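You operate a simulated robot arm through the tools that you are given. There is no shell and no other tool.

You are at the controls of a simulated robot arm. One attempt, no reset.

JOB
Lay the second 5 mm slat, roll the slab down to the slats, and rib it smooth.
Fine: use the blue rib; the pin goes back in its rest and the rib where it stood. Set down upright: what you pick out, framed rolling pin, blue rib.

The check looks at the end state, three seconds after you hand in, the way a careful person would. Anything else that was tipped, shoved, dropped, spilled or broken makes it a failure.

ROBOT AND FRAMES
A 7-joint arm with a two-finger parallel gripper, fixed in place. Base frame: the origin is at the foot of the arm, x ahead of it, y to its left, z up; the work surface is at about z = 86. Units: cm, degrees, N and s.
Its first joint turns from -166.0 to 166.0 degrees. Payload 4.4 kg.
The tool frame sits at the grasp point between the pads (the TCP): z along the fingers, y along the line on which they close. The tips reach 2.3 cm beyond it. Largest opening 9.4 cm; finger width 3.8, thickness 1; the body of the gripper, 5.4 by 9.6 cm, starts 3.9 cm behind the TCP.
Orientation is told as [roll, pitch, yaw] about the base's x, y, z axes, in that order, counted from this pose: with the fingers straight down and closing along the base's y, the tool's x points along the base's -x, its y along +y and its z along -z.

CONTROLS
- The arm moves only by the tool apply_moves. Its argument "steps" is a list of rows, each a list of 7 numbers: the shift along the base's x, y, z in mm, then the turn, a rotation vector about the base's x, y, z in degrees, then the opening, from 0 (shut) to 1 (fully open). In form: [[dx, dy, dz, ax, ay, az, gripper], ...]. A call has 1 to 20 rows; each row is the pose to reach, as a shift and turn from the pose commanded when the call began. A row lasts 0.2 s, in which the tool goes at most 5 cm and 8.6 degrees; a call with a longer step from one row to the next is refused whole, and so is a gripper value outside its range. A pose out of reach is approached as far as the arm can. The call stops where the force on the tool passes 40 N (or 10 N more than at its start, if that is more) or the arm is blocked; 0.2 s more then pass. Each finger travels about 7.2 cm/s and halts on what it meets, pressing with about 24 N; the grip force reading is that of the motor and also rises with nothing between the fingers. The clock runs only during rows and for 0.2 s after the last one: add rows that repeat a pose to give the fingers time. It gives the time, the measured TCP pose, the force on the tool (base axes), the opening and the grip force at its end, in the units of the frame above (readings bear some noise), with the torque about the TCP (base axes, N m) and any sound that the robot's microphone picked up.
- Cameras (640 x 400 px; columns grow to the right, rows downward): "scene" is fixed at [4.96, -64.97, 163.12]; the picture's right is [0.85, -0.52, 0.00], its down [-0.19, -0.32, -0.93] and it looks along [0.48, 0.79, -0.37] (base axes); focal length 322 px, centre (320, 200). "wrist" rides on the gripper at [8.6, 1.6, -7.5] in the tool frame; the picture's right is [-0.18, 0.98, 0.00], its down [-0.58, -0.11, -0.81] and it looks along [-0.79, -0.15, 0.59] (tool axes); focal length 243 px, centre (320, 200). There is no depth. A picture from a camera that has moved, and an enlarged one, comes with that camera's place and axes in the base frame and with its lens.
- snapshot(camera): a new picture of that camera. The clock stands still meanwhile.
- enlarge(camera, box): a new picture of the part [left, top, right, bottom] of that camera's present view, enlarged. The clock stands still meanwhile.
- job_done(): hands the job in; it is judged then, once.

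Places have to be worked out from the pictures, the camera data and where the tool is seen. Open the gripper and draw the arm clear of the work before you hand the job in, unless the task says otherwise.

The tools are called after "Request:" by a JSON object that holds its "method" and its "body". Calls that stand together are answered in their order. apply_moves: Moves the arm, as the interface text tells. Its arguments: {"type":"object","properties":{"steps":{"type":"array"}},"required":["steps"]} The other tools are called the same way: snapshot (camera) takes a picture; enlarge (camera, box) takes an enlarged picture of a part of a camera's view; job_done () hands the job in.

At the start:

```text
t: 0.0
eef_pos: [66.07, 56.78, 114.39]
orientation: [0.1, 0.0, 0.0]
ft_force: [-0.2, 0.1, 0.4]
ft_torque: [-0.02, 0.0, 0.0]
gripper_width: 9.42
gripper_force: 0.3
```

scene: 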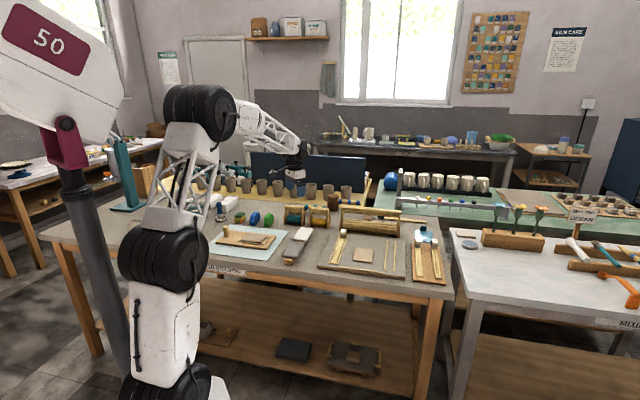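
wrist: 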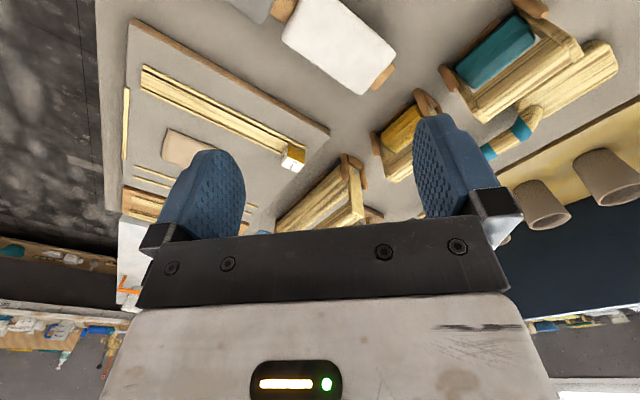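

I'll look closely at the work area first, since the scene picture shows the slab board, slats and rollers only small.

Request:
{"method": "enlarge", "body": {"camera": "scene", "box": [300, 190, 460, 290]}}

Request:
{"method": "enlarge", "body": {"camera": "scene", "box": [200, 170, 360, 270]}}

Request:
{"method": "enlarge", "body": {"camera": "wrist", "box": [80, 0, 400, 200]}}

Request:
{"method": "enlarge", "body": {"camera": "scene", "box": [440, 190, 640, 315]}}

```text
4.00 times, centred on (380, 240) of scene
camera zoom: at [4.96, -64.97, 163.12], right [0.85, -0.52, 0.0], down [-0.19, -0.32, -0.93], along [0.48, 0.79, -0.37], focal length 1289 px, centre (80, 40)
```

zoom: 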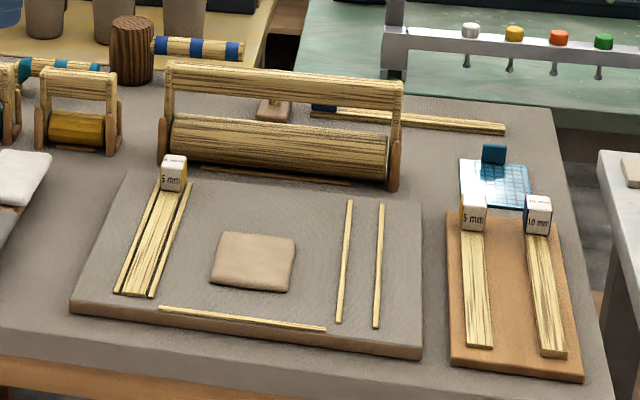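

```text
4.00 times, centred on (280, 220) of scene
camera zoom: at [4.96, -64.97, 163.12], right [0.85, -0.52, 0.0], down [-0.19, -0.32, -0.93], along [0.48, 0.79, -0.37], focal length 1289 px, centre (480, 120)
```

zoom: 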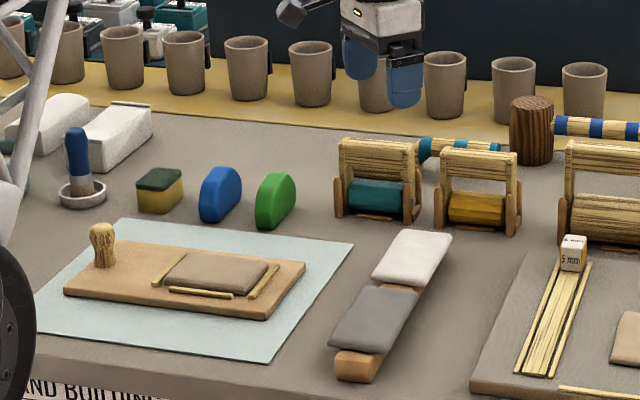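

```text
2.00 times, centred on (240, 100) of wrist
camera zoom: at [57.35, 58.32, 121.77], right [0.18, 0.98, 0.0], down [0.58, -0.11, 0.81], along [0.79, -0.15, -0.59], focal length 485 px, centre (480, 400)
```

zoom: 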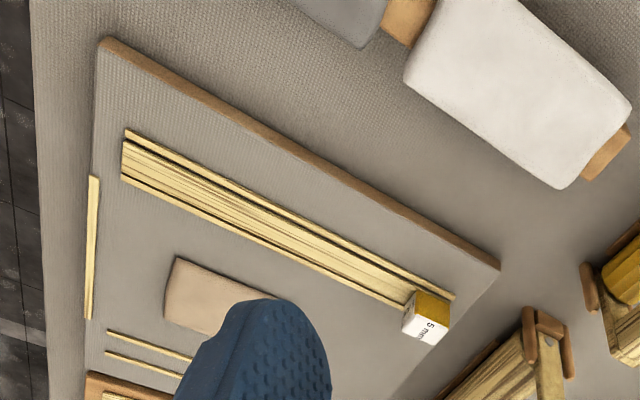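

```text
3.20 times, centred on (540, 252) of scene
camera zoom: at [4.96, -64.97, 163.12], right [0.85, -0.52, 0.0], down [-0.19, -0.32, -0.93], along [0.48, 0.79, -0.37], focal length 1031 px, centre (-384, 32)
```

zoom: 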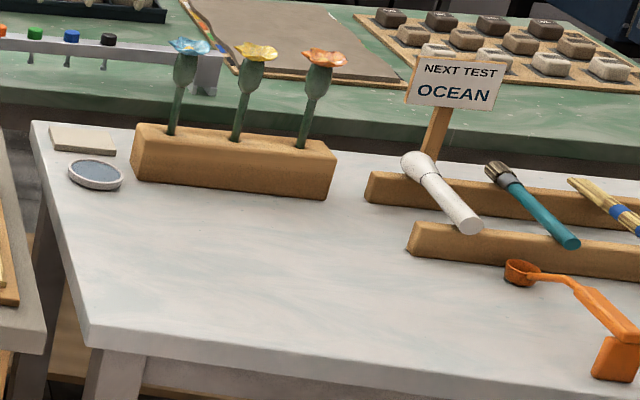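

The scene and wrist rays agree on the left slat's block: about (87, 47.5, 90). The table seems turned about -43° to the base, with much of the work near the reach limit. I'll move over the board at height to look, and to test reach.

Request:
{"method": "apply_moves", "body": {"steps": [[20, -40, 5, 0, 0, 0, 1], [40, -80, 10, 0, 0, 0, 1], [60, -120, 15, 0, 0, 0, 1], [70, -160, 20, 0, 0, 0, 1], [80, -200, 25, 0, 0, 0, 1], [80, -240, 30, 0, 0, 0, 1], [80, -270, 30, 0, 0, 0, 1], [80, -270, 30, 0, 0, 0, 1]]}}

Request:
{"method": "snapshot", "body": {"camera": "wrist"}}

Request:
{"method": "snapshot", "body": {"camera": "scene"}}

```text
t: 1.8
eef_pos: [74.16, 29.57, 117.2]
orientation: [0.0, 0.0, 0.1]
ft_force: [0.0, -0.3, -0.8]
ft_torque: [-0.02, 0.02, 0.03]
gripper_width: 9.4
gripper_force: 0.0
```

```text
taken
camera wrist: at [65.5, 31.29, 124.63], right [0.18, 0.98, 0.0], down [0.58, -0.11, 0.81], along [0.79, -0.15, -0.59], focal length 243 px, centre (320, 200)
```

wrist: 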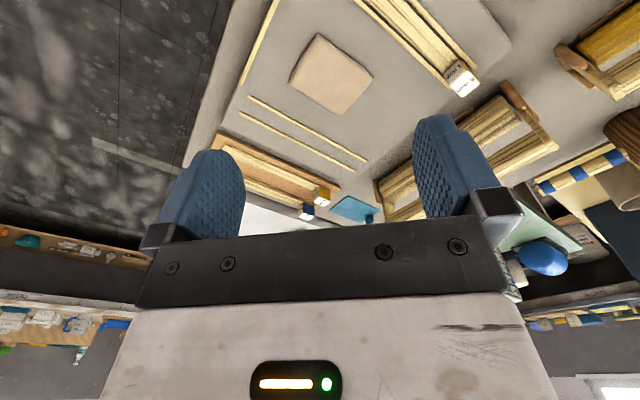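

```text
taken
```

scene: 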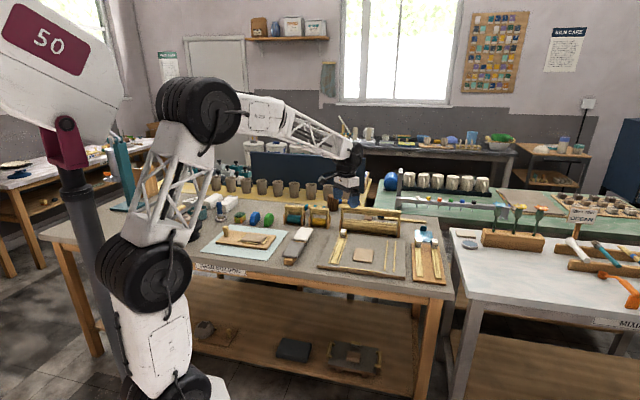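

Slab centre is about (84, 29.4) and the tray's 5 mm block about (111, 23.5). I'll test how far the arm gets at safe height towards that block.

Request:
{"method": "apply_moves", "body": {"steps": [[40, 0, 0, 0, 0, 0, 1], [80, -10, 0, 0, 0, 0, 1], [120, -20, 0, 0, 0, 0, 1], [160, -30, 0, 0, 0, 0, 1], [200, -40, 0, 0, 0, 0, 1], [240, -50, 0, 0, 0, 0, 1], [280, -60, -10, 0, 0, 0, 1], [320, -60, -20, 0, 0, 0, 1], [360, -60, -30, 0, 0, 0, 1], [360, -60, -30, 0, 0, 0, 1], [360, -60, -30, 0, 0, 0, 1]]}}

Request:
{"method": "snapshot", "body": {"camera": "wrist"}}

Request:
{"method": "snapshot", "body": {"camera": "scene"}}

```text
t: 4.2
eef_pos: [110.05, 23.55, 114.31]
orientation: [-0.1, 0.0, 0.0]
ft_force: [0.6, 0.2, 0.1]
ft_torque: [-0.01, 0.02, 0.0]
gripper_width: 9.4
gripper_force: 0.1
```

```text
taken
camera wrist: at [101.37, 25.24, 121.78], right [0.18, 0.98, 0.0], down [0.58, -0.11, 0.81], along [0.79, -0.15, -0.59], focal length 243 px, centre (320, 200)
```

wrist: 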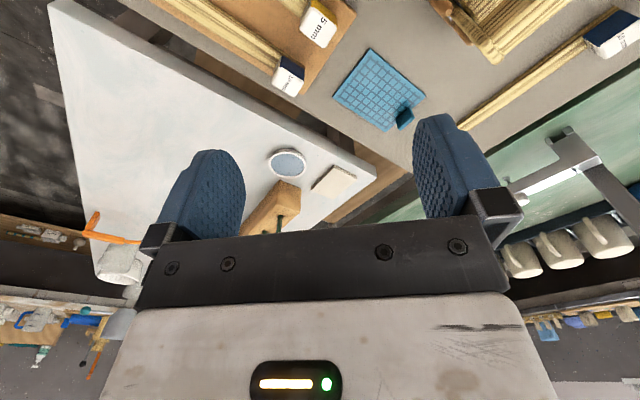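

```text
taken
```

scene: 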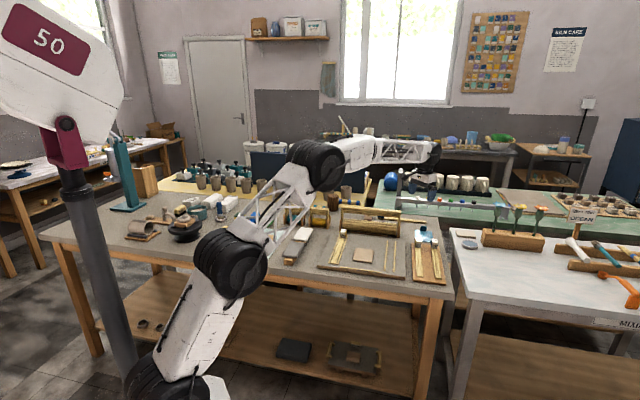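

The arm reaches (110, 23.6) with the tool straight down, so reach isn't a problem. I'll turn 44° to line up with the slats and back off a bit to look at the tray.

Request:
{"method": "apply_moves", "body": {"steps": [[-10, -10, 0, 0, 0, 8, 1], [-20, -20, 0, 0, 0, 16, 1], [-30, -30, 0, 0, 0, 24, 1], [-40, -40, 0, 0, 0, 32, 1], [-50, -50, 0, 0, 0, 40, 1], [-60, -60, 0, 0, 0, 44, 1], [-70, -70, 0, 0, 0, 44, 1], [-70, -70, 0, 0, 0, 44, 1]]}}

Request:
{"method": "snapshot", "body": {"camera": "wrist"}}

```text
t: 6.0
eef_pos: [102.89, 16.66, 114.2]
orientation: [0.0, 0.0, 44.1]
ft_force: [-1.0, 0.3, -1.0]
ft_torque: [-0.01, 0.02, 0.01]
gripper_width: 9.41
gripper_force: 0.2
```

```text
taken
camera wrist: at [95.53, 11.77, 121.72], right [-0.55, 0.83, 0.0], down [0.49, 0.33, 0.81], along [0.67, 0.44, -0.59], focal length 243 px, centre (320, 200)
```

wrist: 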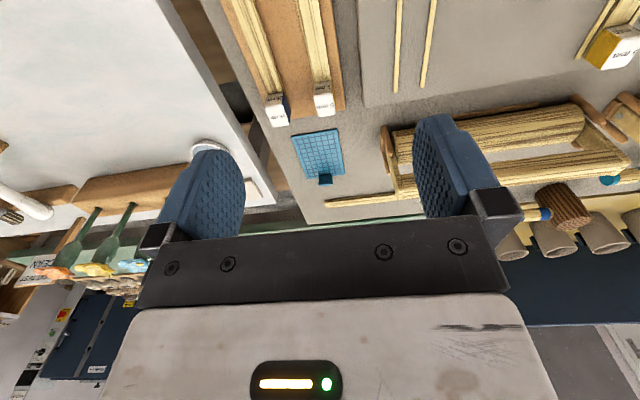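

The tray, the empty guides and the pin are all visible from here. I'll enlarge to measure them.

Request:
{"method": "enlarge", "body": {"camera": "wrist", "box": [210, 0, 370, 100]}}

Request:
{"method": "enlarge", "body": {"camera": "wrist", "box": [360, 0, 640, 175]}}

```text
4.00 times, centred on (290, 50) of wrist
camera zoom: at [95.53, 11.77, 121.72], right [-0.55, 0.83, 0.0], down [0.49, 0.33, 0.81], along [0.67, 0.44, -0.59], focal length 970 px, centre (440, 800)
```

zoom: 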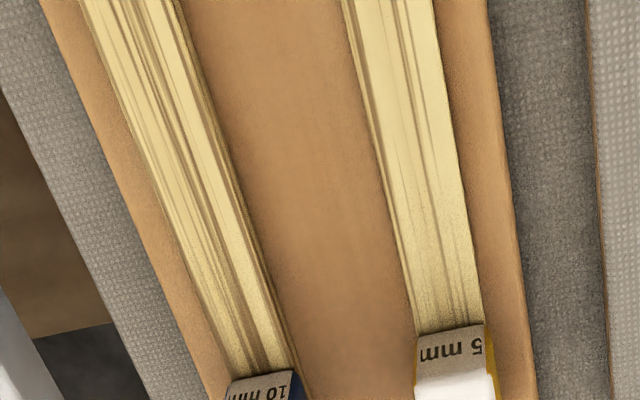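

```text
2.29 times, centred on (500, 88) of wrist
camera zoom: at [95.53, 11.77, 121.72], right [-0.55, 0.83, 0.0], down [0.49, 0.33, 0.81], along [0.67, 0.44, -0.59], focal length 555 px, centre (-91, 457)
```

zoom: 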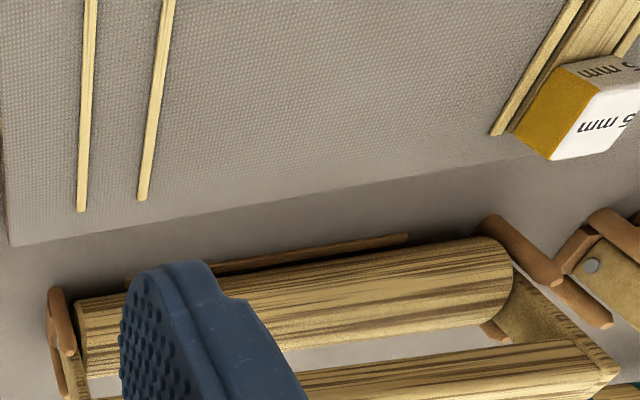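

At yaw 44 the tool lines up with the slats. The 5 mm slat is about 2.5 cm wide, centred 12 cm to the right of the empty channel. I'll back off and up to view the whole board.

Request:
{"method": "apply_moves", "body": {"steps": [[-40, 10, 10, 0, 0, 0, 1], [-80, 20, 20, 0, 0, 0, 1], [-120, 30, 40, 0, 0, 0, 1], [-160, 45, 60, 0, 0, 0, 1], [-200, 60, 80, 0, 0, 0, 1], [-240, 70, 90, 0, 0, 0, 1], [-270, 60, 100, 0, 0, 0, 1], [-270, 60, 100, 0, 0, 0, 1]]}}

Request:
{"method": "snapshot", "body": {"camera": "wrist"}}

Request:
{"method": "enlarge", "body": {"camera": "wrist", "box": [200, 0, 520, 200]}}

```text
t: 7.8
eef_pos: [76.01, 22.49, 123.99]
orientation: [0.0, 0.0, 43.9]
ft_force: [0.1, 0.1, 0.7]
ft_torque: [-0.01, 0.0, -0.01]
gripper_width: 9.39
gripper_force: 0.0
```

```text
taken
camera wrist: at [68.61, 17.66, 131.55], right [-0.55, 0.83, 0.0], down [0.49, 0.33, 0.81], along [0.67, 0.44, -0.59], focal length 243 px, centre (320, 200)
```

wrist: 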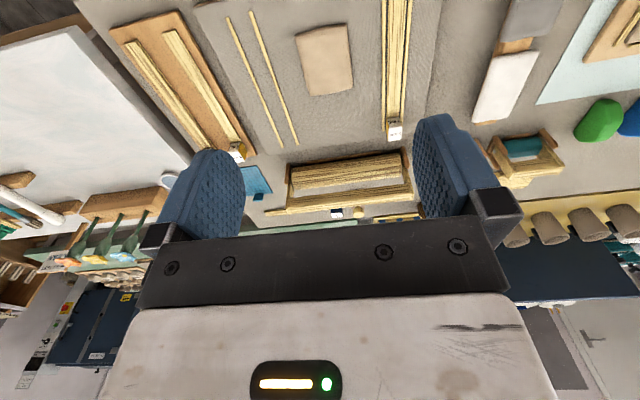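

```text
2.00 times, centred on (360, 100) of wrist
camera zoom: at [68.61, 17.66, 131.55], right [-0.55, 0.83, 0.0], down [0.49, 0.33, 0.81], along [0.67, 0.44, -0.59], focal length 485 px, centre (240, 400)
```

zoom: 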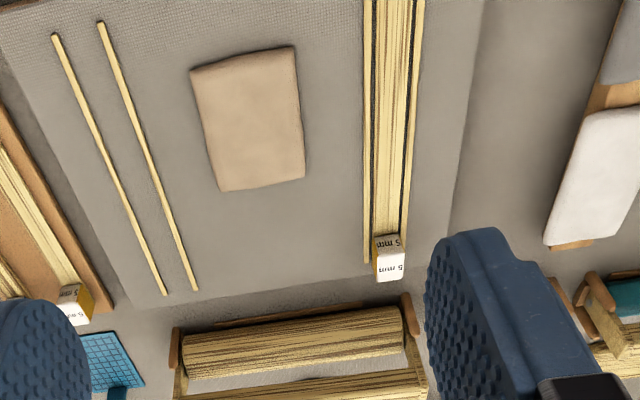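

The 5 mm slat's block sits at about (111.2, 22.8), with its bottom near z 88.25 and top 90.7. The channel is about 12 cm to its left at nearly the same height. I'll move above the block with the fingers half open and check.

Request:
{"method": "apply_moves", "body": {"steps": [[45, 0, -10, 0, 0, 0, 0.6], [90, 0, -20, 0, 0, 0, 0.6], [135, 0, -40, 0, 0, 0, 0.6], [180, 0, -60, 0, 0, 0, 0.6], [225, 0, -80, 0, 0, 0, 0.6], [270, 0, -100, 0, 0, 0, 0.6], [315, 0, -120, 0, 0, 0, 0.6], [351, 2, -150, 0, 0, 0, 0.6], [351, 2, -190, 0, 0, 0, 0.6], [351, 2, -230, 0, 0, 0, 0.6], [351, 2, -250, 0, 0, 0, 0.6], [351, 2, -250, 0, 0, 0, 0.6]]}}

Request:
{"method": "snapshot", "body": {"camera": "wrist"}}

Request:
{"method": "enlarge", "body": {"camera": "scene", "box": [380, 190, 476, 250]}}

```text
t: 10.4
eef_pos: [111.37, 22.9, 99.24]
orientation: [0.0, 0.0, 44.0]
ft_force: [-0.4, 0.4, -0.9]
ft_torque: [-0.03, 0.0, 0.01]
gripper_width: 5.64
gripper_force: 0.0
```

```text
taken
camera wrist: at [103.97, 18.03, 106.73], right [-0.55, 0.83, 0.0], down [0.49, 0.33, 0.81], along [0.67, 0.44, -0.59], focal length 243 px, centre (320, 200)
```

wrist: 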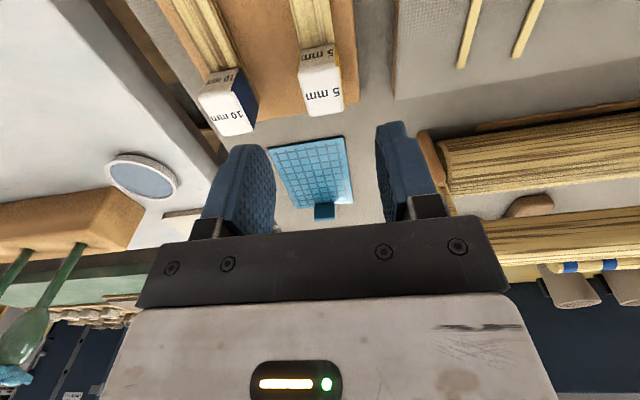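

```text
6.67 times, centred on (428, 220) of scene
camera zoom: at [4.96, -64.97, 163.12], right [0.85, -0.52, 0.0], down [-0.19, -0.32, -0.93], along [0.48, 0.79, -0.37], focal length 2149 px, centre (-400, 67)
```

zoom: 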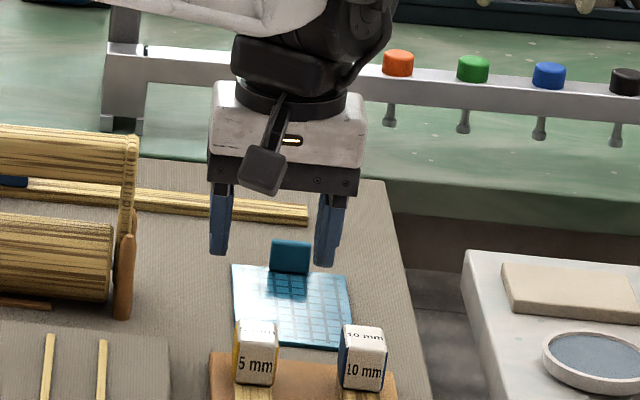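

Fingers are centred over the 5 mm block, which spans about 2.4 by 3.3 cm at f 94.7–98.1. I'll narrow the opening a little so the fingers clear the 10 mm block, go down and grip.

Request:
{"method": "apply_moves", "body": {"steps": [[1, 2, -20, 0, 0, 0, 0.5], [1, 2, -50, 0, 0, 0, 0.5], [1, 2, -70, 0, 0, 0, 0.5], [1, 2, -82, 0, 0, 0, 0.5], [1, 2, -82, 0, 0, 0, 0.5], [1, 2, -82, 0, 0, 0, 0.2], [1, 2, -82, 0, 0, 0, 0.0], [1, 2, -82, 0, 0, 0, 0.0], [1, 2, -82, 0, 0, 0, 0.0]]}}

Request:
{"method": "snapshot", "body": {"camera": "wrist"}}

```text
t: 12.4
eef_pos: [111.23, 23.24, 90.97]
orientation: [0.1, 0.0, 44.0]
ft_force: [-0.1, 0.3, 1.1]
ft_torque: [0.02, -0.06, 0.0]
gripper_width: 2.73
gripper_force: 24.2
```

```text
taken
camera wrist: at [103.83, 18.34, 98.47], right [-0.55, 0.83, 0.0], down [0.49, 0.33, 0.81], along [0.67, 0.44, -0.59], focal length 243 px, centre (320, 200)
```

wrist: 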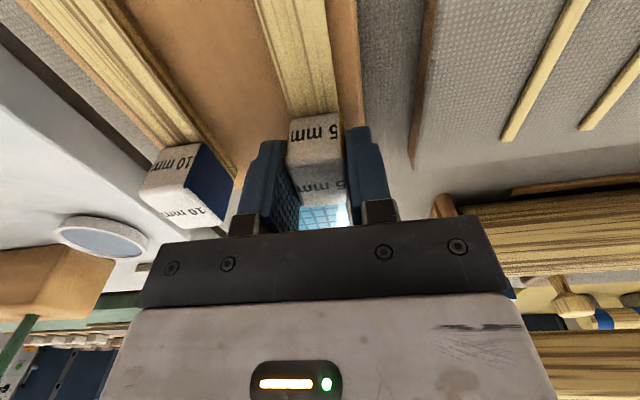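

The block is gripped at 2.73 cm. I'll lift 6 cm and shift 12 cm left to hover over the channel.

Request:
{"method": "apply_moves", "body": {"steps": [[0, 0, 10, 0, 0, 0, 0], [0, 0, 30, 0, 0, 0, 0], [0, 0, 60, 0, 0, 0, 0], [-21, 22, 60, 0, 0, 0, 0], [-42, 43, 60, 0, 0, 0, 0], [-63, 65, 60, 0, 0, 0, 0], [-83, 86, 60, 0, 0, 0, 0], [-83, 86, 50, 0, 0, 0, 0], [-83, 86, 50, 0, 0, 0, 0]]}}

Request:
{"method": "snapshot", "body": {"camera": "wrist"}}

Request:
{"method": "enlarge", "body": {"camera": "scene", "box": [300, 190, 460, 290]}}

```text
t: 14.4
eef_pos: [103.15, 31.54, 96.01]
orientation: [-0.1, 0.0, 43.9]
ft_force: [0.4, 0.1, -1.0]
ft_torque: [0.01, -0.06, 0.02]
gripper_width: 2.75
gripper_force: 23.6
```

```text
taken
camera wrist: at [95.78, 26.76, 103.51], right [-0.55, 0.83, 0.0], down [0.49, 0.33, 0.81], along [0.67, 0.44, -0.59], focal length 243 px, centre (320, 200)
```

wrist: 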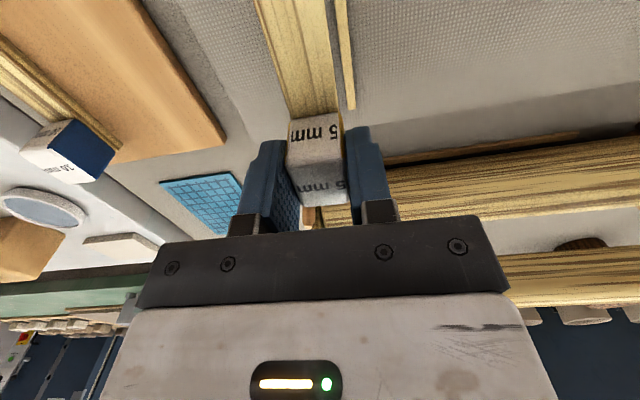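

```text
4.00 times, centred on (380, 240) of scene
camera zoom: at [4.96, -64.97, 163.12], right [0.85, -0.52, 0.0], down [-0.19, -0.32, -0.93], along [0.48, 0.79, -0.37], focal length 1289 px, centre (80, 40)
```

zoom: 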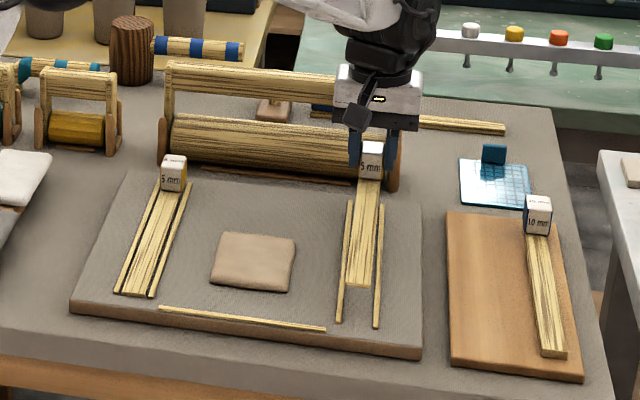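

The slat hangs level and in line with the channel. I'll nudge it 2 mm towards me and 1 mm left, lower to about 1 cm above, and check.

Request:
{"method": "apply_moves", "body": {"steps": [[-2, -0.5, -10, 0, 0, 0, 0], [-2, -0.5, -25, 0, 0, 0, 0], [-2, -0.5, -38, 0, 0, 0, 0], [-2, -0.5, -38, 0, 0, 0, 0]]}}

Request:
{"method": "enlarge", "body": {"camera": "scene", "box": [360, 210, 424, 250]}}

Request:
{"method": "enlarge", "body": {"camera": "scene", "box": [360, 250, 424, 290]}}

Request:
{"method": "enlarge", "body": {"camera": "wrist", "box": [220, 0, 420, 125]}}

```text
t: 15.4
eef_pos: [102.84, 31.47, 92.22]
orientation: [0.1, 0.0, 43.9]
ft_force: [0.6, -0.1, -0.5]
ft_torque: [-0.03, -0.02, -0.07]
gripper_width: 2.75
gripper_force: 24.6
```

```text
10.00 times, centred on (392, 230) of scene
camera zoom: at [4.96, -64.97, 163.12], right [0.85, -0.52, 0.0], down [-0.19, -0.32, -0.93], along [0.48, 0.79, -0.37], focal length 3223 px, centre (-400, -100)
```

zoom: 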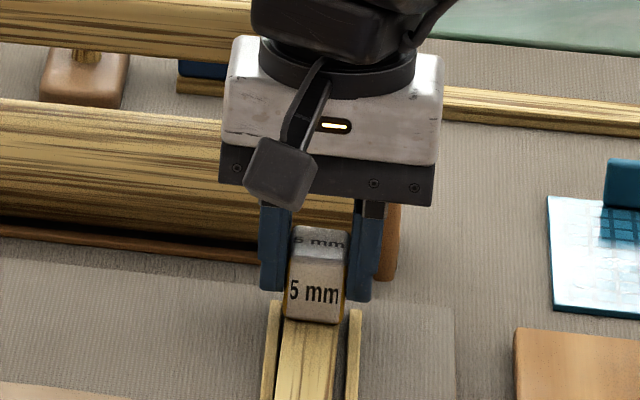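

```text
10.00 times, centred on (392, 270) of scene
camera zoom: at [4.96, -64.97, 163.12], right [0.85, -0.52, 0.0], down [-0.19, -0.32, -0.93], along [0.48, 0.79, -0.37], focal length 3223 px, centre (-400, -500)
```

zoom: 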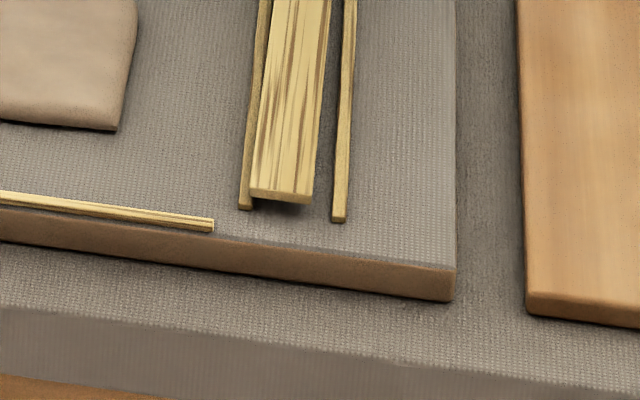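

```text
3.20 times, centred on (320, 62) of wrist
camera zoom: at [95.45, 26.77, 99.72], right [-0.55, 0.83, 0.0], down [0.49, 0.33, 0.81], along [0.67, 0.44, -0.59], focal length 776 px, centre (320, 640)
```

zoom: 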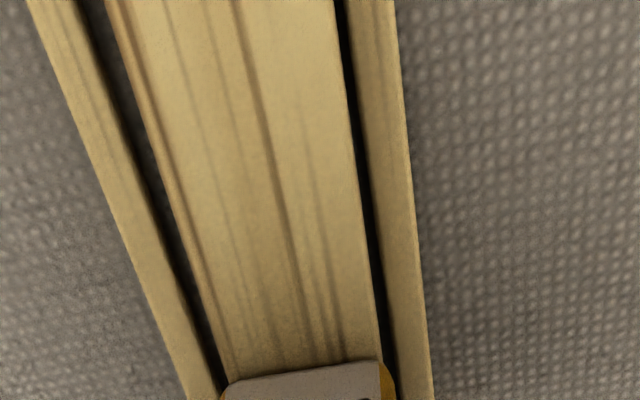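

The slat is about 1° off the guides, drifting left at its near end, and may overhang the near end a little. I'll compare with how the left slat sits before correcting.

Request:
{"method": "enlarge", "body": {"camera": "scene", "box": [310, 225, 374, 265]}}

Request:
{"method": "enlarge", "body": {"camera": "scene", "box": [310, 245, 374, 285]}}

```text
10.00 times, centred on (342, 245) of scene
camera zoom: at [4.96, -64.97, 163.12], right [0.85, -0.52, 0.0], down [-0.19, -0.32, -0.93], along [0.48, 0.79, -0.37], focal length 3223 px, centre (100, -250)
```

zoom: 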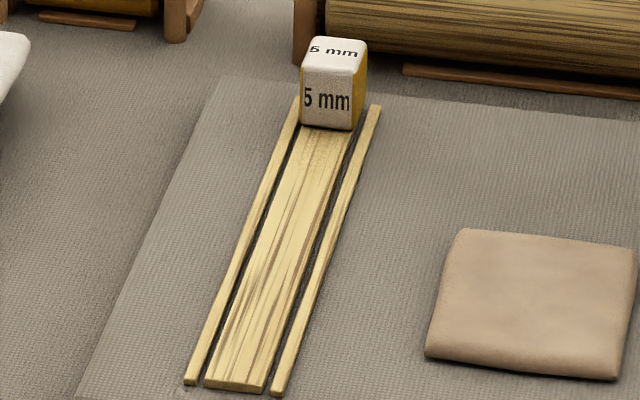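

```text
10.00 times, centred on (342, 265) of scene
camera zoom: at [4.96, -64.97, 163.12], right [0.85, -0.52, 0.0], down [-0.19, -0.32, -0.93], along [0.48, 0.79, -0.37], focal length 3223 px, centre (100, -450)
```

zoom: 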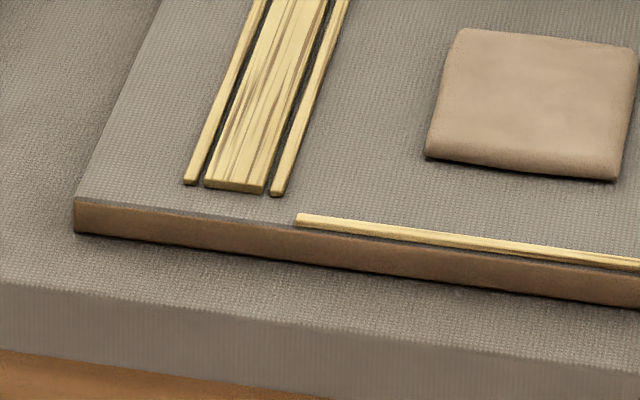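

The left slat sits flush with its guides. My slat needs about +0.7 cm forward, 1 mm right and +1° of yaw, which puts the board axis at 45°. I'll apply that and recheck.

Request:
{"method": "apply_moves", "body": {"steps": [[3, 2, 0, 0, 0, 0.5, 0], [5.9, 4.0, 0, 0, 0, 1.0, 0], [5.9, 4.0, 0, 0, 0, 1.0, 0]]}}

Request:
{"method": "enlarge", "body": {"camera": "scene", "box": [360, 210, 424, 250]}}

Request:
{"method": "enlarge", "body": {"camera": "scene", "box": [360, 250, 424, 290]}}

Request:
{"method": "enlarge", "body": {"camera": "wrist", "box": [220, 0, 420, 125]}}

```text
t: 16.2
eef_pos: [103.38, 31.97, 92.28]
orientation: [0.0, 0.0, 45.0]
ft_force: [-0.5, -0.8, -1.0]
ft_torque: [0.02, -0.01, 0.0]
gripper_width: 2.75
gripper_force: 24.3
```

```text
10.00 times, centred on (392, 230) of scene
camera zoom: at [4.96, -64.97, 163.12], right [0.85, -0.52, 0.0], down [-0.19, -0.32, -0.93], along [0.48, 0.79, -0.37], focal length 3223 px, centre (-400, -100)
```

zoom: 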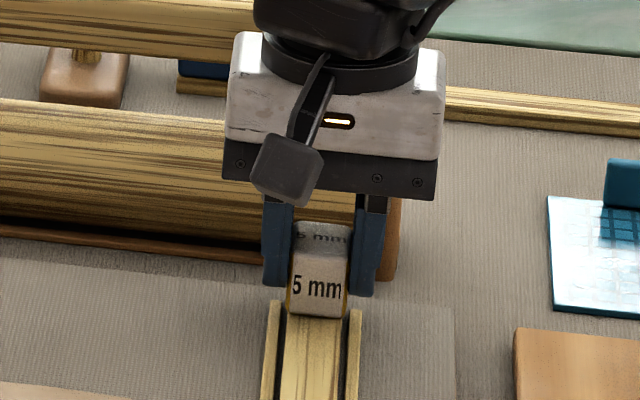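

```text
10.00 times, centred on (392, 270) of scene
camera zoom: at [4.96, -64.97, 163.12], right [0.85, -0.52, 0.0], down [-0.19, -0.32, -0.93], along [0.48, 0.79, -0.37], focal length 3223 px, centre (-400, -500)
```

zoom: 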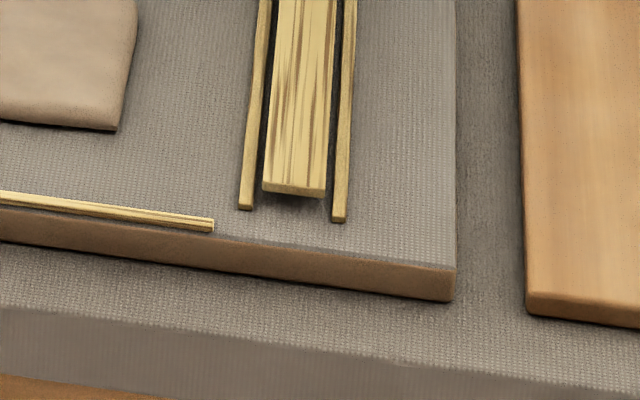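

```text
3.20 times, centred on (320, 62) of wrist
camera zoom: at [96.04, 27.03, 99.68], right [-0.57, 0.82, 0.0], down [0.49, 0.33, 0.81], along [0.67, 0.46, -0.59], focal length 776 px, centre (320, 640)
```

zoom: 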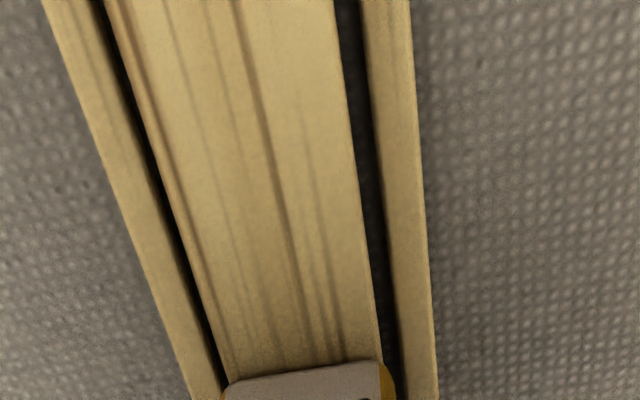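

Now centred in the channel and flush once lowered. I'll lower 11 mm and read the force.

Request:
{"method": "apply_moves", "body": {"steps": [[0.2, -0.2, -5, 0, 0, 0, 0], [0.2, -0.2, -9, 0, 0, 0, 0], [0.2, -0.2, -11, 0, 0, 0, 0], [0.2, -0.2, -11, 0, 0, 0, 0]]}}

Request:
{"method": "enlarge", "body": {"camera": "scene", "box": [360, 240, 424, 280]}}

```text
t: 17.2
eef_pos: [103.38, 32.05, 91.23]
orientation: [0.0, -0.2, 44.9]
ft_force: [4.8, 0.1, 17.9]
ft_torque: [-0.02, -0.13, 0.03]
gripper_width: 2.78
gripper_force: 24.2
```

```text
10.00 times, centred on (392, 260) of scene
camera zoom: at [4.96, -64.97, 163.12], right [0.85, -0.52, 0.0], down [-0.19, -0.32, -0.93], along [0.48, 0.79, -0.37], focal length 3223 px, centre (-400, -400)
```

zoom: 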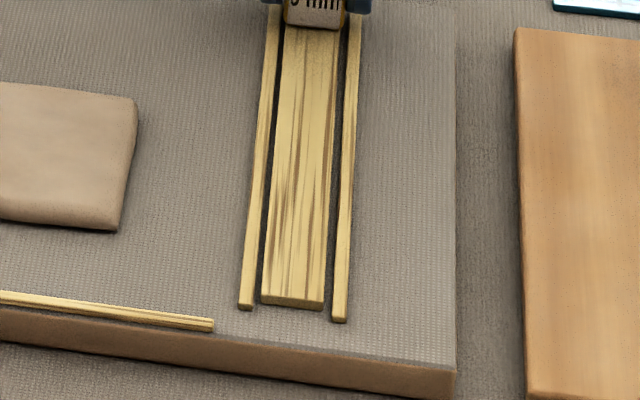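

Seated with an 18 N reaction, but about 4 mm too far forward. I'll raise slightly, pull back 3.5 mm, set down and release.

Request:
{"method": "apply_moves", "body": {"steps": [[0, 0, 4, 0, 0, 0, 0], [-2.5, -2.5, 4, 0, 0, 0, 0], [-2.5, -2.5, 2, 0, 0, 0, 0], [-2.5, -2.5, 0.5, 0, 0, 0, 0], [-2.5, -2.5, 0.5, 0, 0, 0, 0], [-2.5, -2.5, 0.5, 0, 0, 0, 0.15], [-2.5, -2.5, 0.5, 0, 0, 0, 0.4], [-2.5, -2.5, 0.5, 0, 0, 0, 0.5], [-2.5, -2.5, 0.5, 0, 0, 0, 0.5]]}}

Request:
{"method": "enlarge", "body": {"camera": "scene", "box": [360, 240, 424, 280]}}

Request:
{"method": "enlarge", "body": {"camera": "scene", "box": [360, 210, 424, 250]}}

```text
t: 19.2
eef_pos: [103.02, 31.68, 91.16]
orientation: [0.0, 0.0, 45.0]
ft_force: [0.2, -0.1, -0.3]
ft_torque: [0.0, 0.04, 0.0]
gripper_width: 4.7
gripper_force: 0.1
```

```text
10.00 times, centred on (392, 260) of scene
camera zoom: at [4.96, -64.97, 163.12], right [0.85, -0.52, 0.0], down [-0.19, -0.32, -0.93], along [0.48, 0.79, -0.37], focal length 3223 px, centre (-400, -400)
```

zoom: 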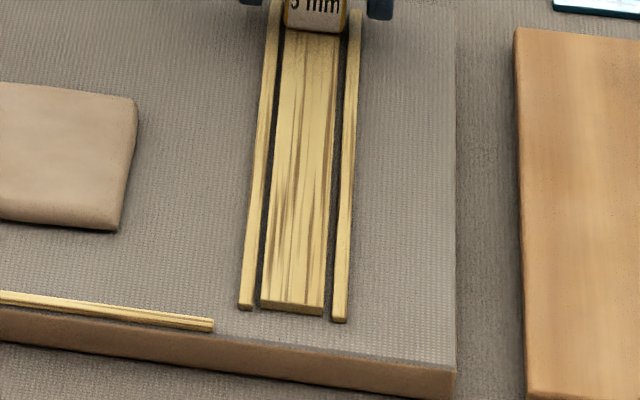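

```text
10.00 times, centred on (392, 230) of scene
camera zoom: at [4.96, -64.97, 163.12], right [0.85, -0.52, 0.0], down [-0.19, -0.32, -0.93], along [0.48, 0.79, -0.37], focal length 3223 px, centre (-400, -100)
```

zoom: 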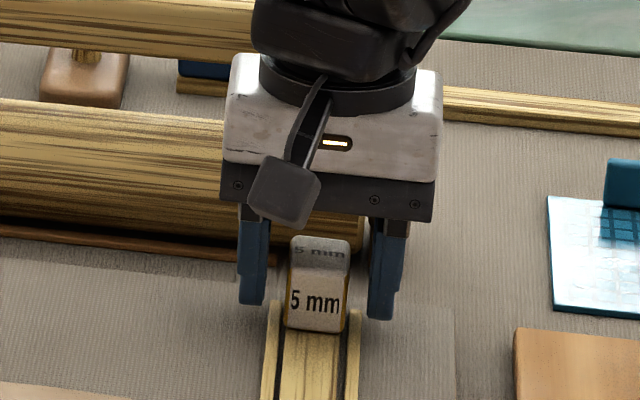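

The slat lies flush in its channel and is released. I'll rise straight up, then move to view the framed pin.

Request:
{"method": "apply_moves", "body": {"steps": [[0, 0, 10, 0, 0, 0, 0.5], [0, 0, 40, 0, 0, 0, 0.5], [0, 0, 90, 0, 0, 0, 0.5], [0, 0, 140, 0, 0, 0, 0.5], [0, 0, 190, 0, 0, 0, 0.7], [-10, 10, 230, 0, 0, 0, 0.8], [-30, 45, 270, 0, 0, 0, 1], [-58, 83, 290, 0, 0, 0, 1], [-58, 83, 290, 0, 0, 0, 1]]}}

Request:
{"method": "snapshot", "body": {"camera": "wrist"}}

Request:
{"method": "enlarge", "body": {"camera": "wrist", "box": [180, 40, 460, 215]}}

Request:
{"method": "enlarge", "body": {"camera": "scene", "box": [328, 190, 424, 250]}}

```text
refused: row 7 steps farther than a row can; nothing moved
```

```text
taken
camera wrist: at [95.79, 26.81, 98.74], right [-0.56, 0.83, 0.0], down [0.49, 0.33, 0.81], along [0.67, 0.46, -0.59], focal length 243 px, centre (320, 200)
```

wrist: 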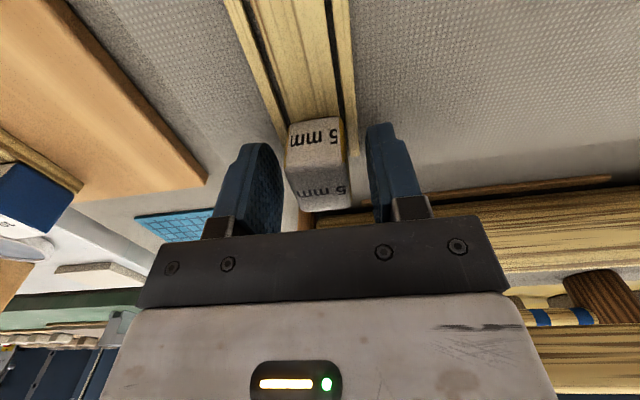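

```text
2.29 times, centred on (320, 128) of wrist
camera zoom: at [95.79, 26.81, 98.74], right [-0.56, 0.83, 0.0], down [0.49, 0.33, 0.81], along [0.67, 0.46, -0.59], focal length 555 px, centre (320, 366)
```

zoom: 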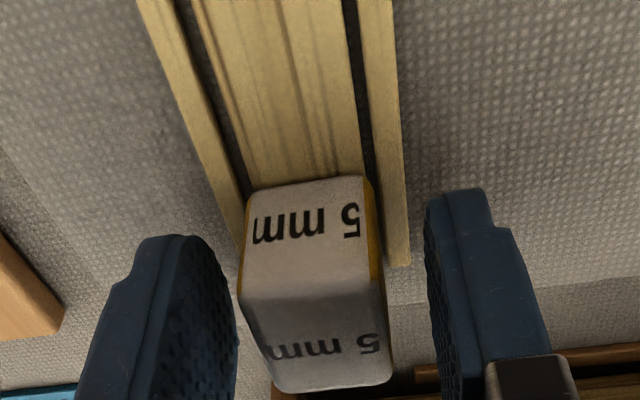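

```text
6.67 times, centred on (376, 220) of scene
camera zoom: at [4.96, -64.97, 163.12], right [0.85, -0.52, 0.0], down [-0.19, -0.32, -0.93], along [0.48, 0.79, -0.37], focal length 2149 px, centre (-53, 67)
```

zoom: 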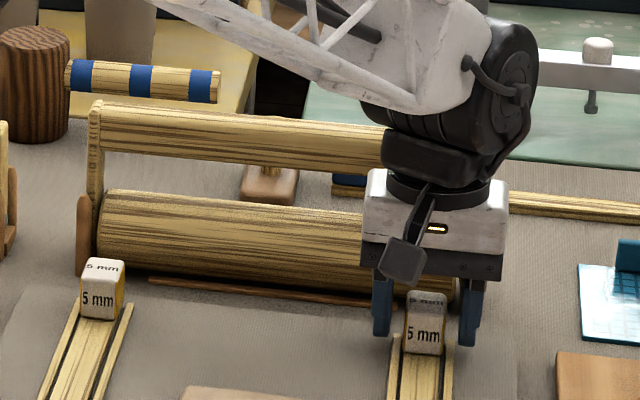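

That call was refused because one step was too long. I'll repeat it with smaller steps.

Request:
{"method": "apply_moves", "body": {"steps": [[0, 0, 10, 0, 0, 0, 0.5], [0, 0, 40, 0, 0, 0, 0.5], [0, 0, 85, 0, 0, 0, 0.5], [0, 0, 130, 0, 0, 0, 0.5], [0, 0, 175, 0, 0, 0, 0.7], [-10, 10, 215, 0, 0, 0, 0.8], [-25, 35, 245, 0, 0, 0, 1], [-42, 60, 270, 0, 0, 0, 1], [-58, 83, 290, 0, 0, 0, 1], [-58, 83, 290, 0, 0, 0, 1]]}}

Request:
{"method": "snapshot", "body": {"camera": "wrist"}}

Request:
{"method": "enlarge", "body": {"camera": "wrist", "box": [180, 40, 460, 215]}}

Request:
{"method": "enlarge", "body": {"camera": "scene", "box": [328, 190, 424, 250]}}

```text
t: 21.4
eef_pos: [97.09, 39.97, 120.09]
orientation: [0.0, 0.0, 45.0]
ft_force: [-1.1, -0.4, 0.4]
ft_torque: [-0.02, 0.01, 0.0]
gripper_width: 9.4
gripper_force: 0.1
```

```text
taken
camera wrist: at [89.76, 34.95, 127.65], right [-0.57, 0.82, 0.0], down [0.49, 0.33, 0.81], along [0.67, 0.46, -0.59], focal length 243 px, centre (320, 200)
```

wrist: 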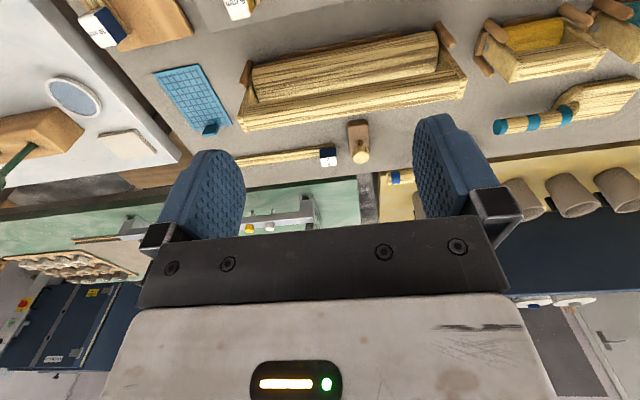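

```text
2.29 times, centred on (320, 128) of wrist
camera zoom: at [89.76, 34.95, 127.65], right [-0.57, 0.82, 0.0], down [0.49, 0.33, 0.81], along [0.67, 0.46, -0.59], focal length 555 px, centre (320, 366)
```

zoom: 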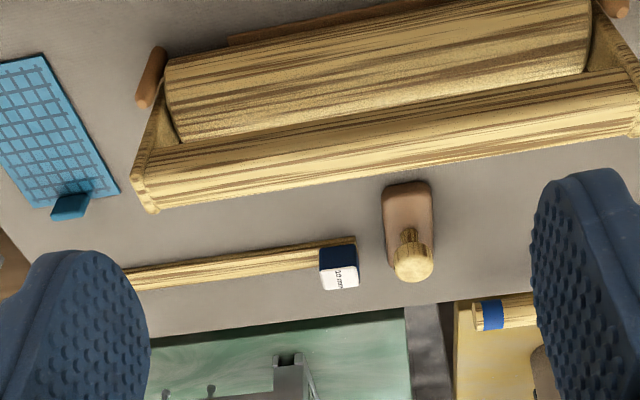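

```text
6.67 times, centred on (376, 220) of scene
camera zoom: at [4.96, -64.97, 163.12], right [0.85, -0.52, 0.0], down [-0.19, -0.32, -0.93], along [0.48, 0.79, -0.37], focal length 2149 px, centre (-53, 67)
```

zoom: 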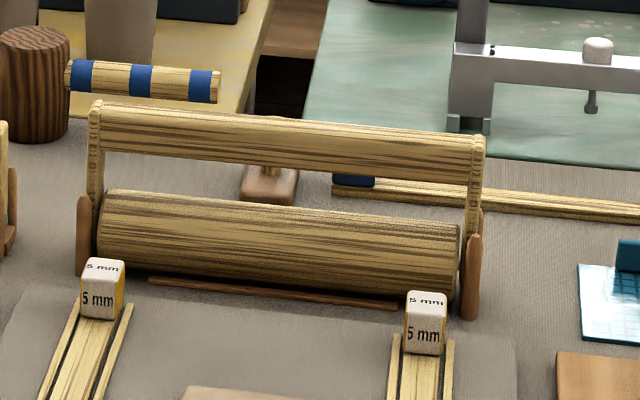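

The pin's handle bar is centred near f 107.2, l -39 (x 103.4, y 48.2, z 98). I'll turn the tool to -45° yaw so the fingers close across the bar, and hover above it.

Request:
{"method": "apply_moves", "body": {"steps": [[5, 7, 0, 0, 0, -8.2, 1], [10, 14, 0, 0, 0, -16.4, 1], [15, 21, 0, 0, 0, -24.6, 1], [20, 28, 0, 0, 0, -32.8, 1], [25, 35, 0, 0, 0, -41, 1], [30, 42, 0, 0, 0, -49.2, 1], [36, 49, 0, 0, 0, -57.4, 1], [42, 56, 0, 0, 0, -65.6, 1], [48, 63, 0, 0, 0, -73.8, 1], [55, 72, 0, 0, 0, -82, 1], [63, 82.5, 0, 0, 0, -90, 1], [63, 82.5, -40, 0, 0, -90, 1], [63, 82.5, -80, 0, 0, -90, 1], [63, 82.5, -80, 0, 0, -90, 1]]}}

Request:
{"method": "snapshot", "body": {"camera": "wrist"}}

Request:
{"method": "snapshot", "body": {"camera": "scene"}}

Request:
{"method": "enlarge", "body": {"camera": "scene", "box": [328, 190, 424, 250]}}

```text
t: 24.4
eef_pos: [103.59, 48.29, 112.21]
orientation: [0.1, 0.1, -45.0]
ft_force: [-0.1, -0.3, 0.4]
ft_torque: [0.02, -0.05, 0.0]
gripper_width: 9.42
gripper_force: 0.0
```

```text
taken
camera wrist: at [98.57, 55.66, 119.68], right [0.83, 0.56, 0.0], down [0.33, -0.49, 0.81], along [0.46, -0.67, -0.59], focal length 243 px, centre (320, 200)
```

wrist: 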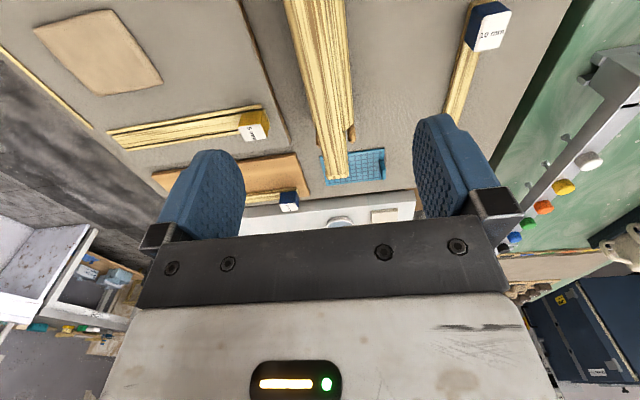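

```text
taken
```

scene: 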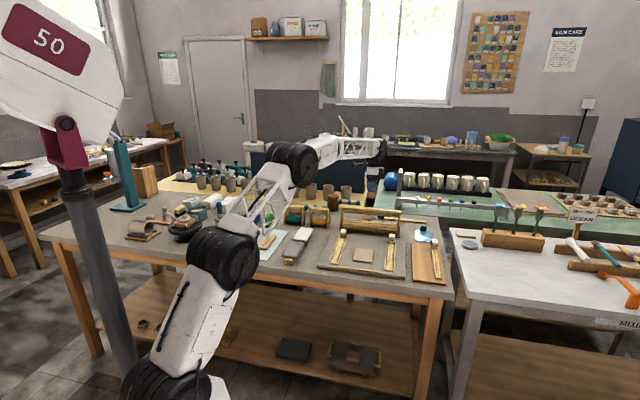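

```text
6.67 times, centred on (376, 220) of scene
camera zoom: at [4.96, -64.97, 163.12], right [0.85, -0.52, 0.0], down [-0.19, -0.32, -0.93], along [0.48, 0.79, -0.37], focal length 2149 px, centre (-53, 67)
```

zoom: 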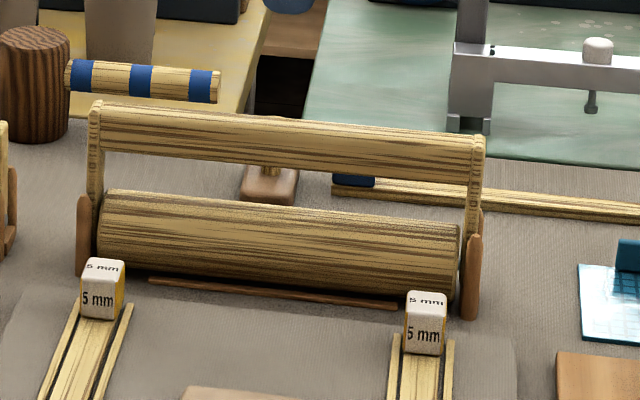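

The bar axis passes f≈107.5 under the tool and is turned about +1°. I'll match that, descend so the pads straddle the bar at z≈98.3, and grip.

Request:
{"method": "apply_moves", "body": {"steps": [[0.7, 0.7, -30, 0, 0, 1, 1], [0.7, 0.7, -70, 0, 0, 1, 1], [0.7, 0.7, -110, 0, 0, 1, 1], [0.7, 0.7, -130, 0, 0, 1, 1], [0.7, 0.7, -139, 0, 0, 1, 1], [0.7, 0.7, -139, 0, 0, 1, 1]]}}

Request:
{"method": "enlarge", "body": {"camera": "scene", "box": [328, 190, 424, 250]}}

Request:
{"method": "snapshot", "body": {"camera": "wrist"}}

```text
t: 25.8
eef_pos: [103.55, 48.4, 98.29]
orientation: [0.0, -0.1, -44.0]
ft_force: [0.9, -1.2, 0.6]
ft_torque: [0.04, 0.0, 0.03]
gripper_width: 9.39
gripper_force: 0.1
```

```text
6.67 times, centred on (376, 220) of scene
camera zoom: at [4.96, -64.97, 163.12], right [0.85, -0.52, 0.0], down [-0.19, -0.32, -0.93], along [0.48, 0.79, -0.37], focal length 2149 px, centre (-53, 67)
```

zoom: 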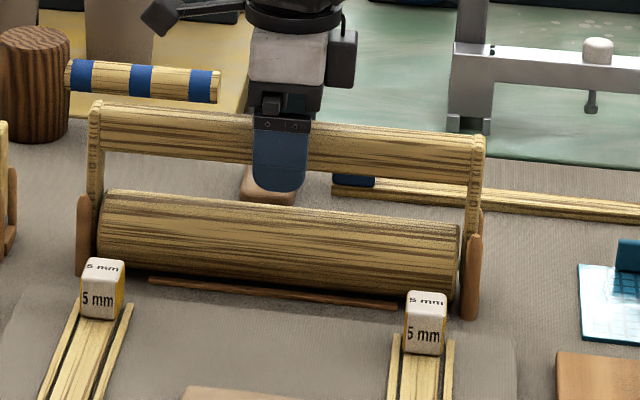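

```text
taken
camera wrist: at [98.45, 55.54, 105.8], right [0.82, 0.58, 0.0], down [0.34, -0.48, 0.81], along [0.47, -0.66, -0.59], focal length 243 px, centre (320, 200)
```

wrist: 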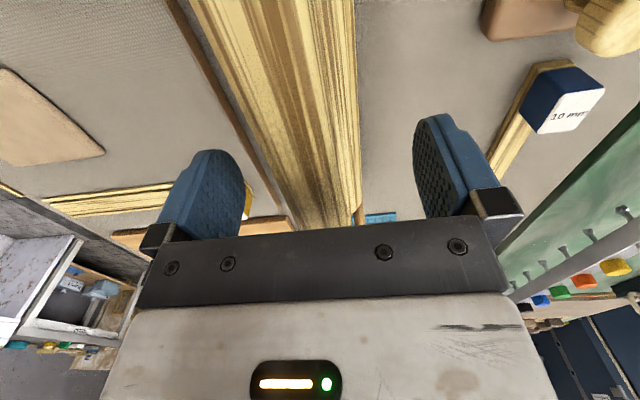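

The fingers straddle the bar near its middle. I'll close the grip.

Request:
{"method": "apply_moves", "body": {"steps": [[0, 0, 0, 0, 0, 0, 0.7], [0, 0, 0, 0, 0, 0, 0.4], [0, 0, 0, 0, 0, 0, 0.1], [0, 0, 0, 0, 0, 0, 0], [0, 0, 0, 0, 0, 0, 0], [0, 0, 0, 0, 0, 0, 0]]}}

Request:
{"method": "enlarge", "body": {"camera": "scene", "box": [328, 190, 424, 250]}}

```text
t: 27.2
eef_pos: [103.57, 48.31, 98.33]
orientation: [-0.1, 0.0, -44.0]
ft_force: [-17.3, -13.1, 0.7]
ft_torque: [-0.69, 0.67, -0.98]
gripper_width: 2.68
gripper_force: 24.0
```

```text
6.67 times, centred on (376, 220) of scene
camera zoom: at [4.96, -64.97, 163.12], right [0.85, -0.52, 0.0], down [-0.19, -0.32, -0.93], along [0.48, 0.79, -0.37], focal length 2149 px, centre (-53, 67)
```

zoom: 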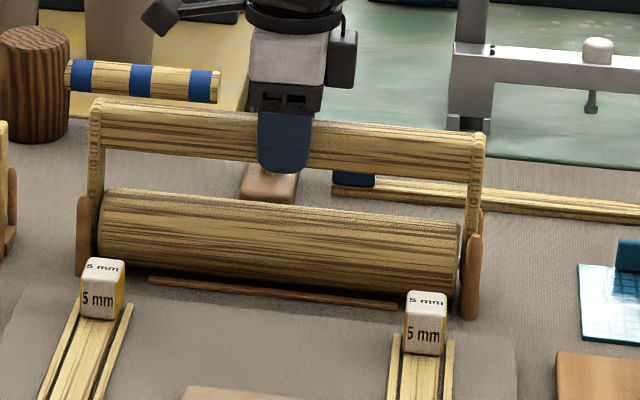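

A 21 N side force towards -f and a -1 N m twist mean the bar sits slightly nearer and is less rotated than I assumed. I'll ease the tool that way until the load vanishes.

Request:
{"method": "apply_moves", "body": {"steps": [[-1, -1, 0, 0, 0, -0.4, 0], [-1.5, -1.5, 0, 0, 0, -0.7, 0], [-1.5, -1.5, 0, 0, 0, -0.7, 0]]}}

```text
t: 28.0
eef_pos: [103.49, 48.22, 98.2]
orientation: [0.0, 0.0, -44.6]
ft_force: [-2.0, -5.5, 0.7]
ft_torque: [-0.19, 0.19, -0.81]
gripper_width: 2.6
gripper_force: 24.4
```

Side force dropped to about 5 N. I'll ease a bit further and take out the remaining twist.

Request:
{"method": "apply_moves", "body": {"steps": [[-0.5, -0.5, 0, 0, 0, -0.7, 0], [-0.5, -0.5, 0, 0, 0, -1.3, 0], [-0.5, -0.5, 0, 0, 0, -1.3, 0]]}}

```text
t: 28.8
eef_pos: [103.3, 48.11, 98.27]
orientation: [-0.1, 0.0, -45.9]
ft_force: [-6.0, -1.7, 0.5]
ft_torque: [-0.21, 0.33, 0.99]
gripper_width: 2.63
gripper_force: 24.2
```

The twist flips sign between -44.7° and -45.9°, so the bar lies at about -45.2°. I'll settle there.

Request:
{"method": "apply_moves", "body": {"steps": [[-0.3, -0.3, 0, 0, 0, 0.65, 0], [-0.3, -0.3, 0, 0, 0, 0.65, 0], [-0.3, -0.3, 0, 0, 0, 0.65, 0]]}}

```text
t: 29.6
eef_pos: [103.37, 48.1, 98.42]
orientation: [0.0, 0.1, -45.2]
ft_force: [0.2, -0.1, -0.6]
ft_torque: [0.04, 0.03, 0.03]
gripper_width: 2.6
gripper_force: 24.2
```

All loads are zero; this is the pin's rest pose and I'll track shifts from it. I'll lift gently.

Request:
{"method": "apply_moves", "body": {"steps": [[0, 0, 5, 0, 0, 0, 0], [0, 0, 15, 0, 0, 0, 0], [0, 0, 30, 0, 0, 0, 0], [0, 0, 50, 0, 0, 0, 0], [0, 0, 50, 0, 0, 0, 0]]}}

Request:
{"method": "enlarge", "body": {"camera": "scene", "box": [320, 180, 432, 250]}}

```text
t: 30.8
eef_pos: [103.37, 48.07, 103.45]
orientation: [-0.1, 0.0, -45.4]
ft_force: [-0.7, 0.4, -7.1]
ft_torque: [-0.01, -0.01, -0.01]
gripper_width: 2.59
gripper_force: 24.0
```

```text
5.71 times, centred on (376, 215) of scene
camera zoom: at [4.96, -64.97, 163.12], right [0.85, -0.52, 0.0], down [-0.19, -0.32, -0.93], along [0.48, 0.79, -0.37], focal length 1842 px, centre (0, 114)
```

zoom: 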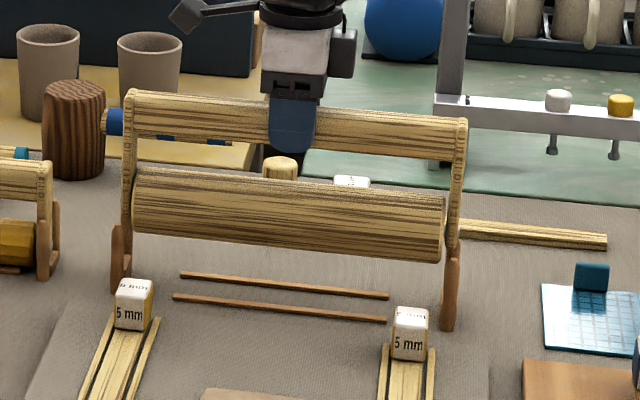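

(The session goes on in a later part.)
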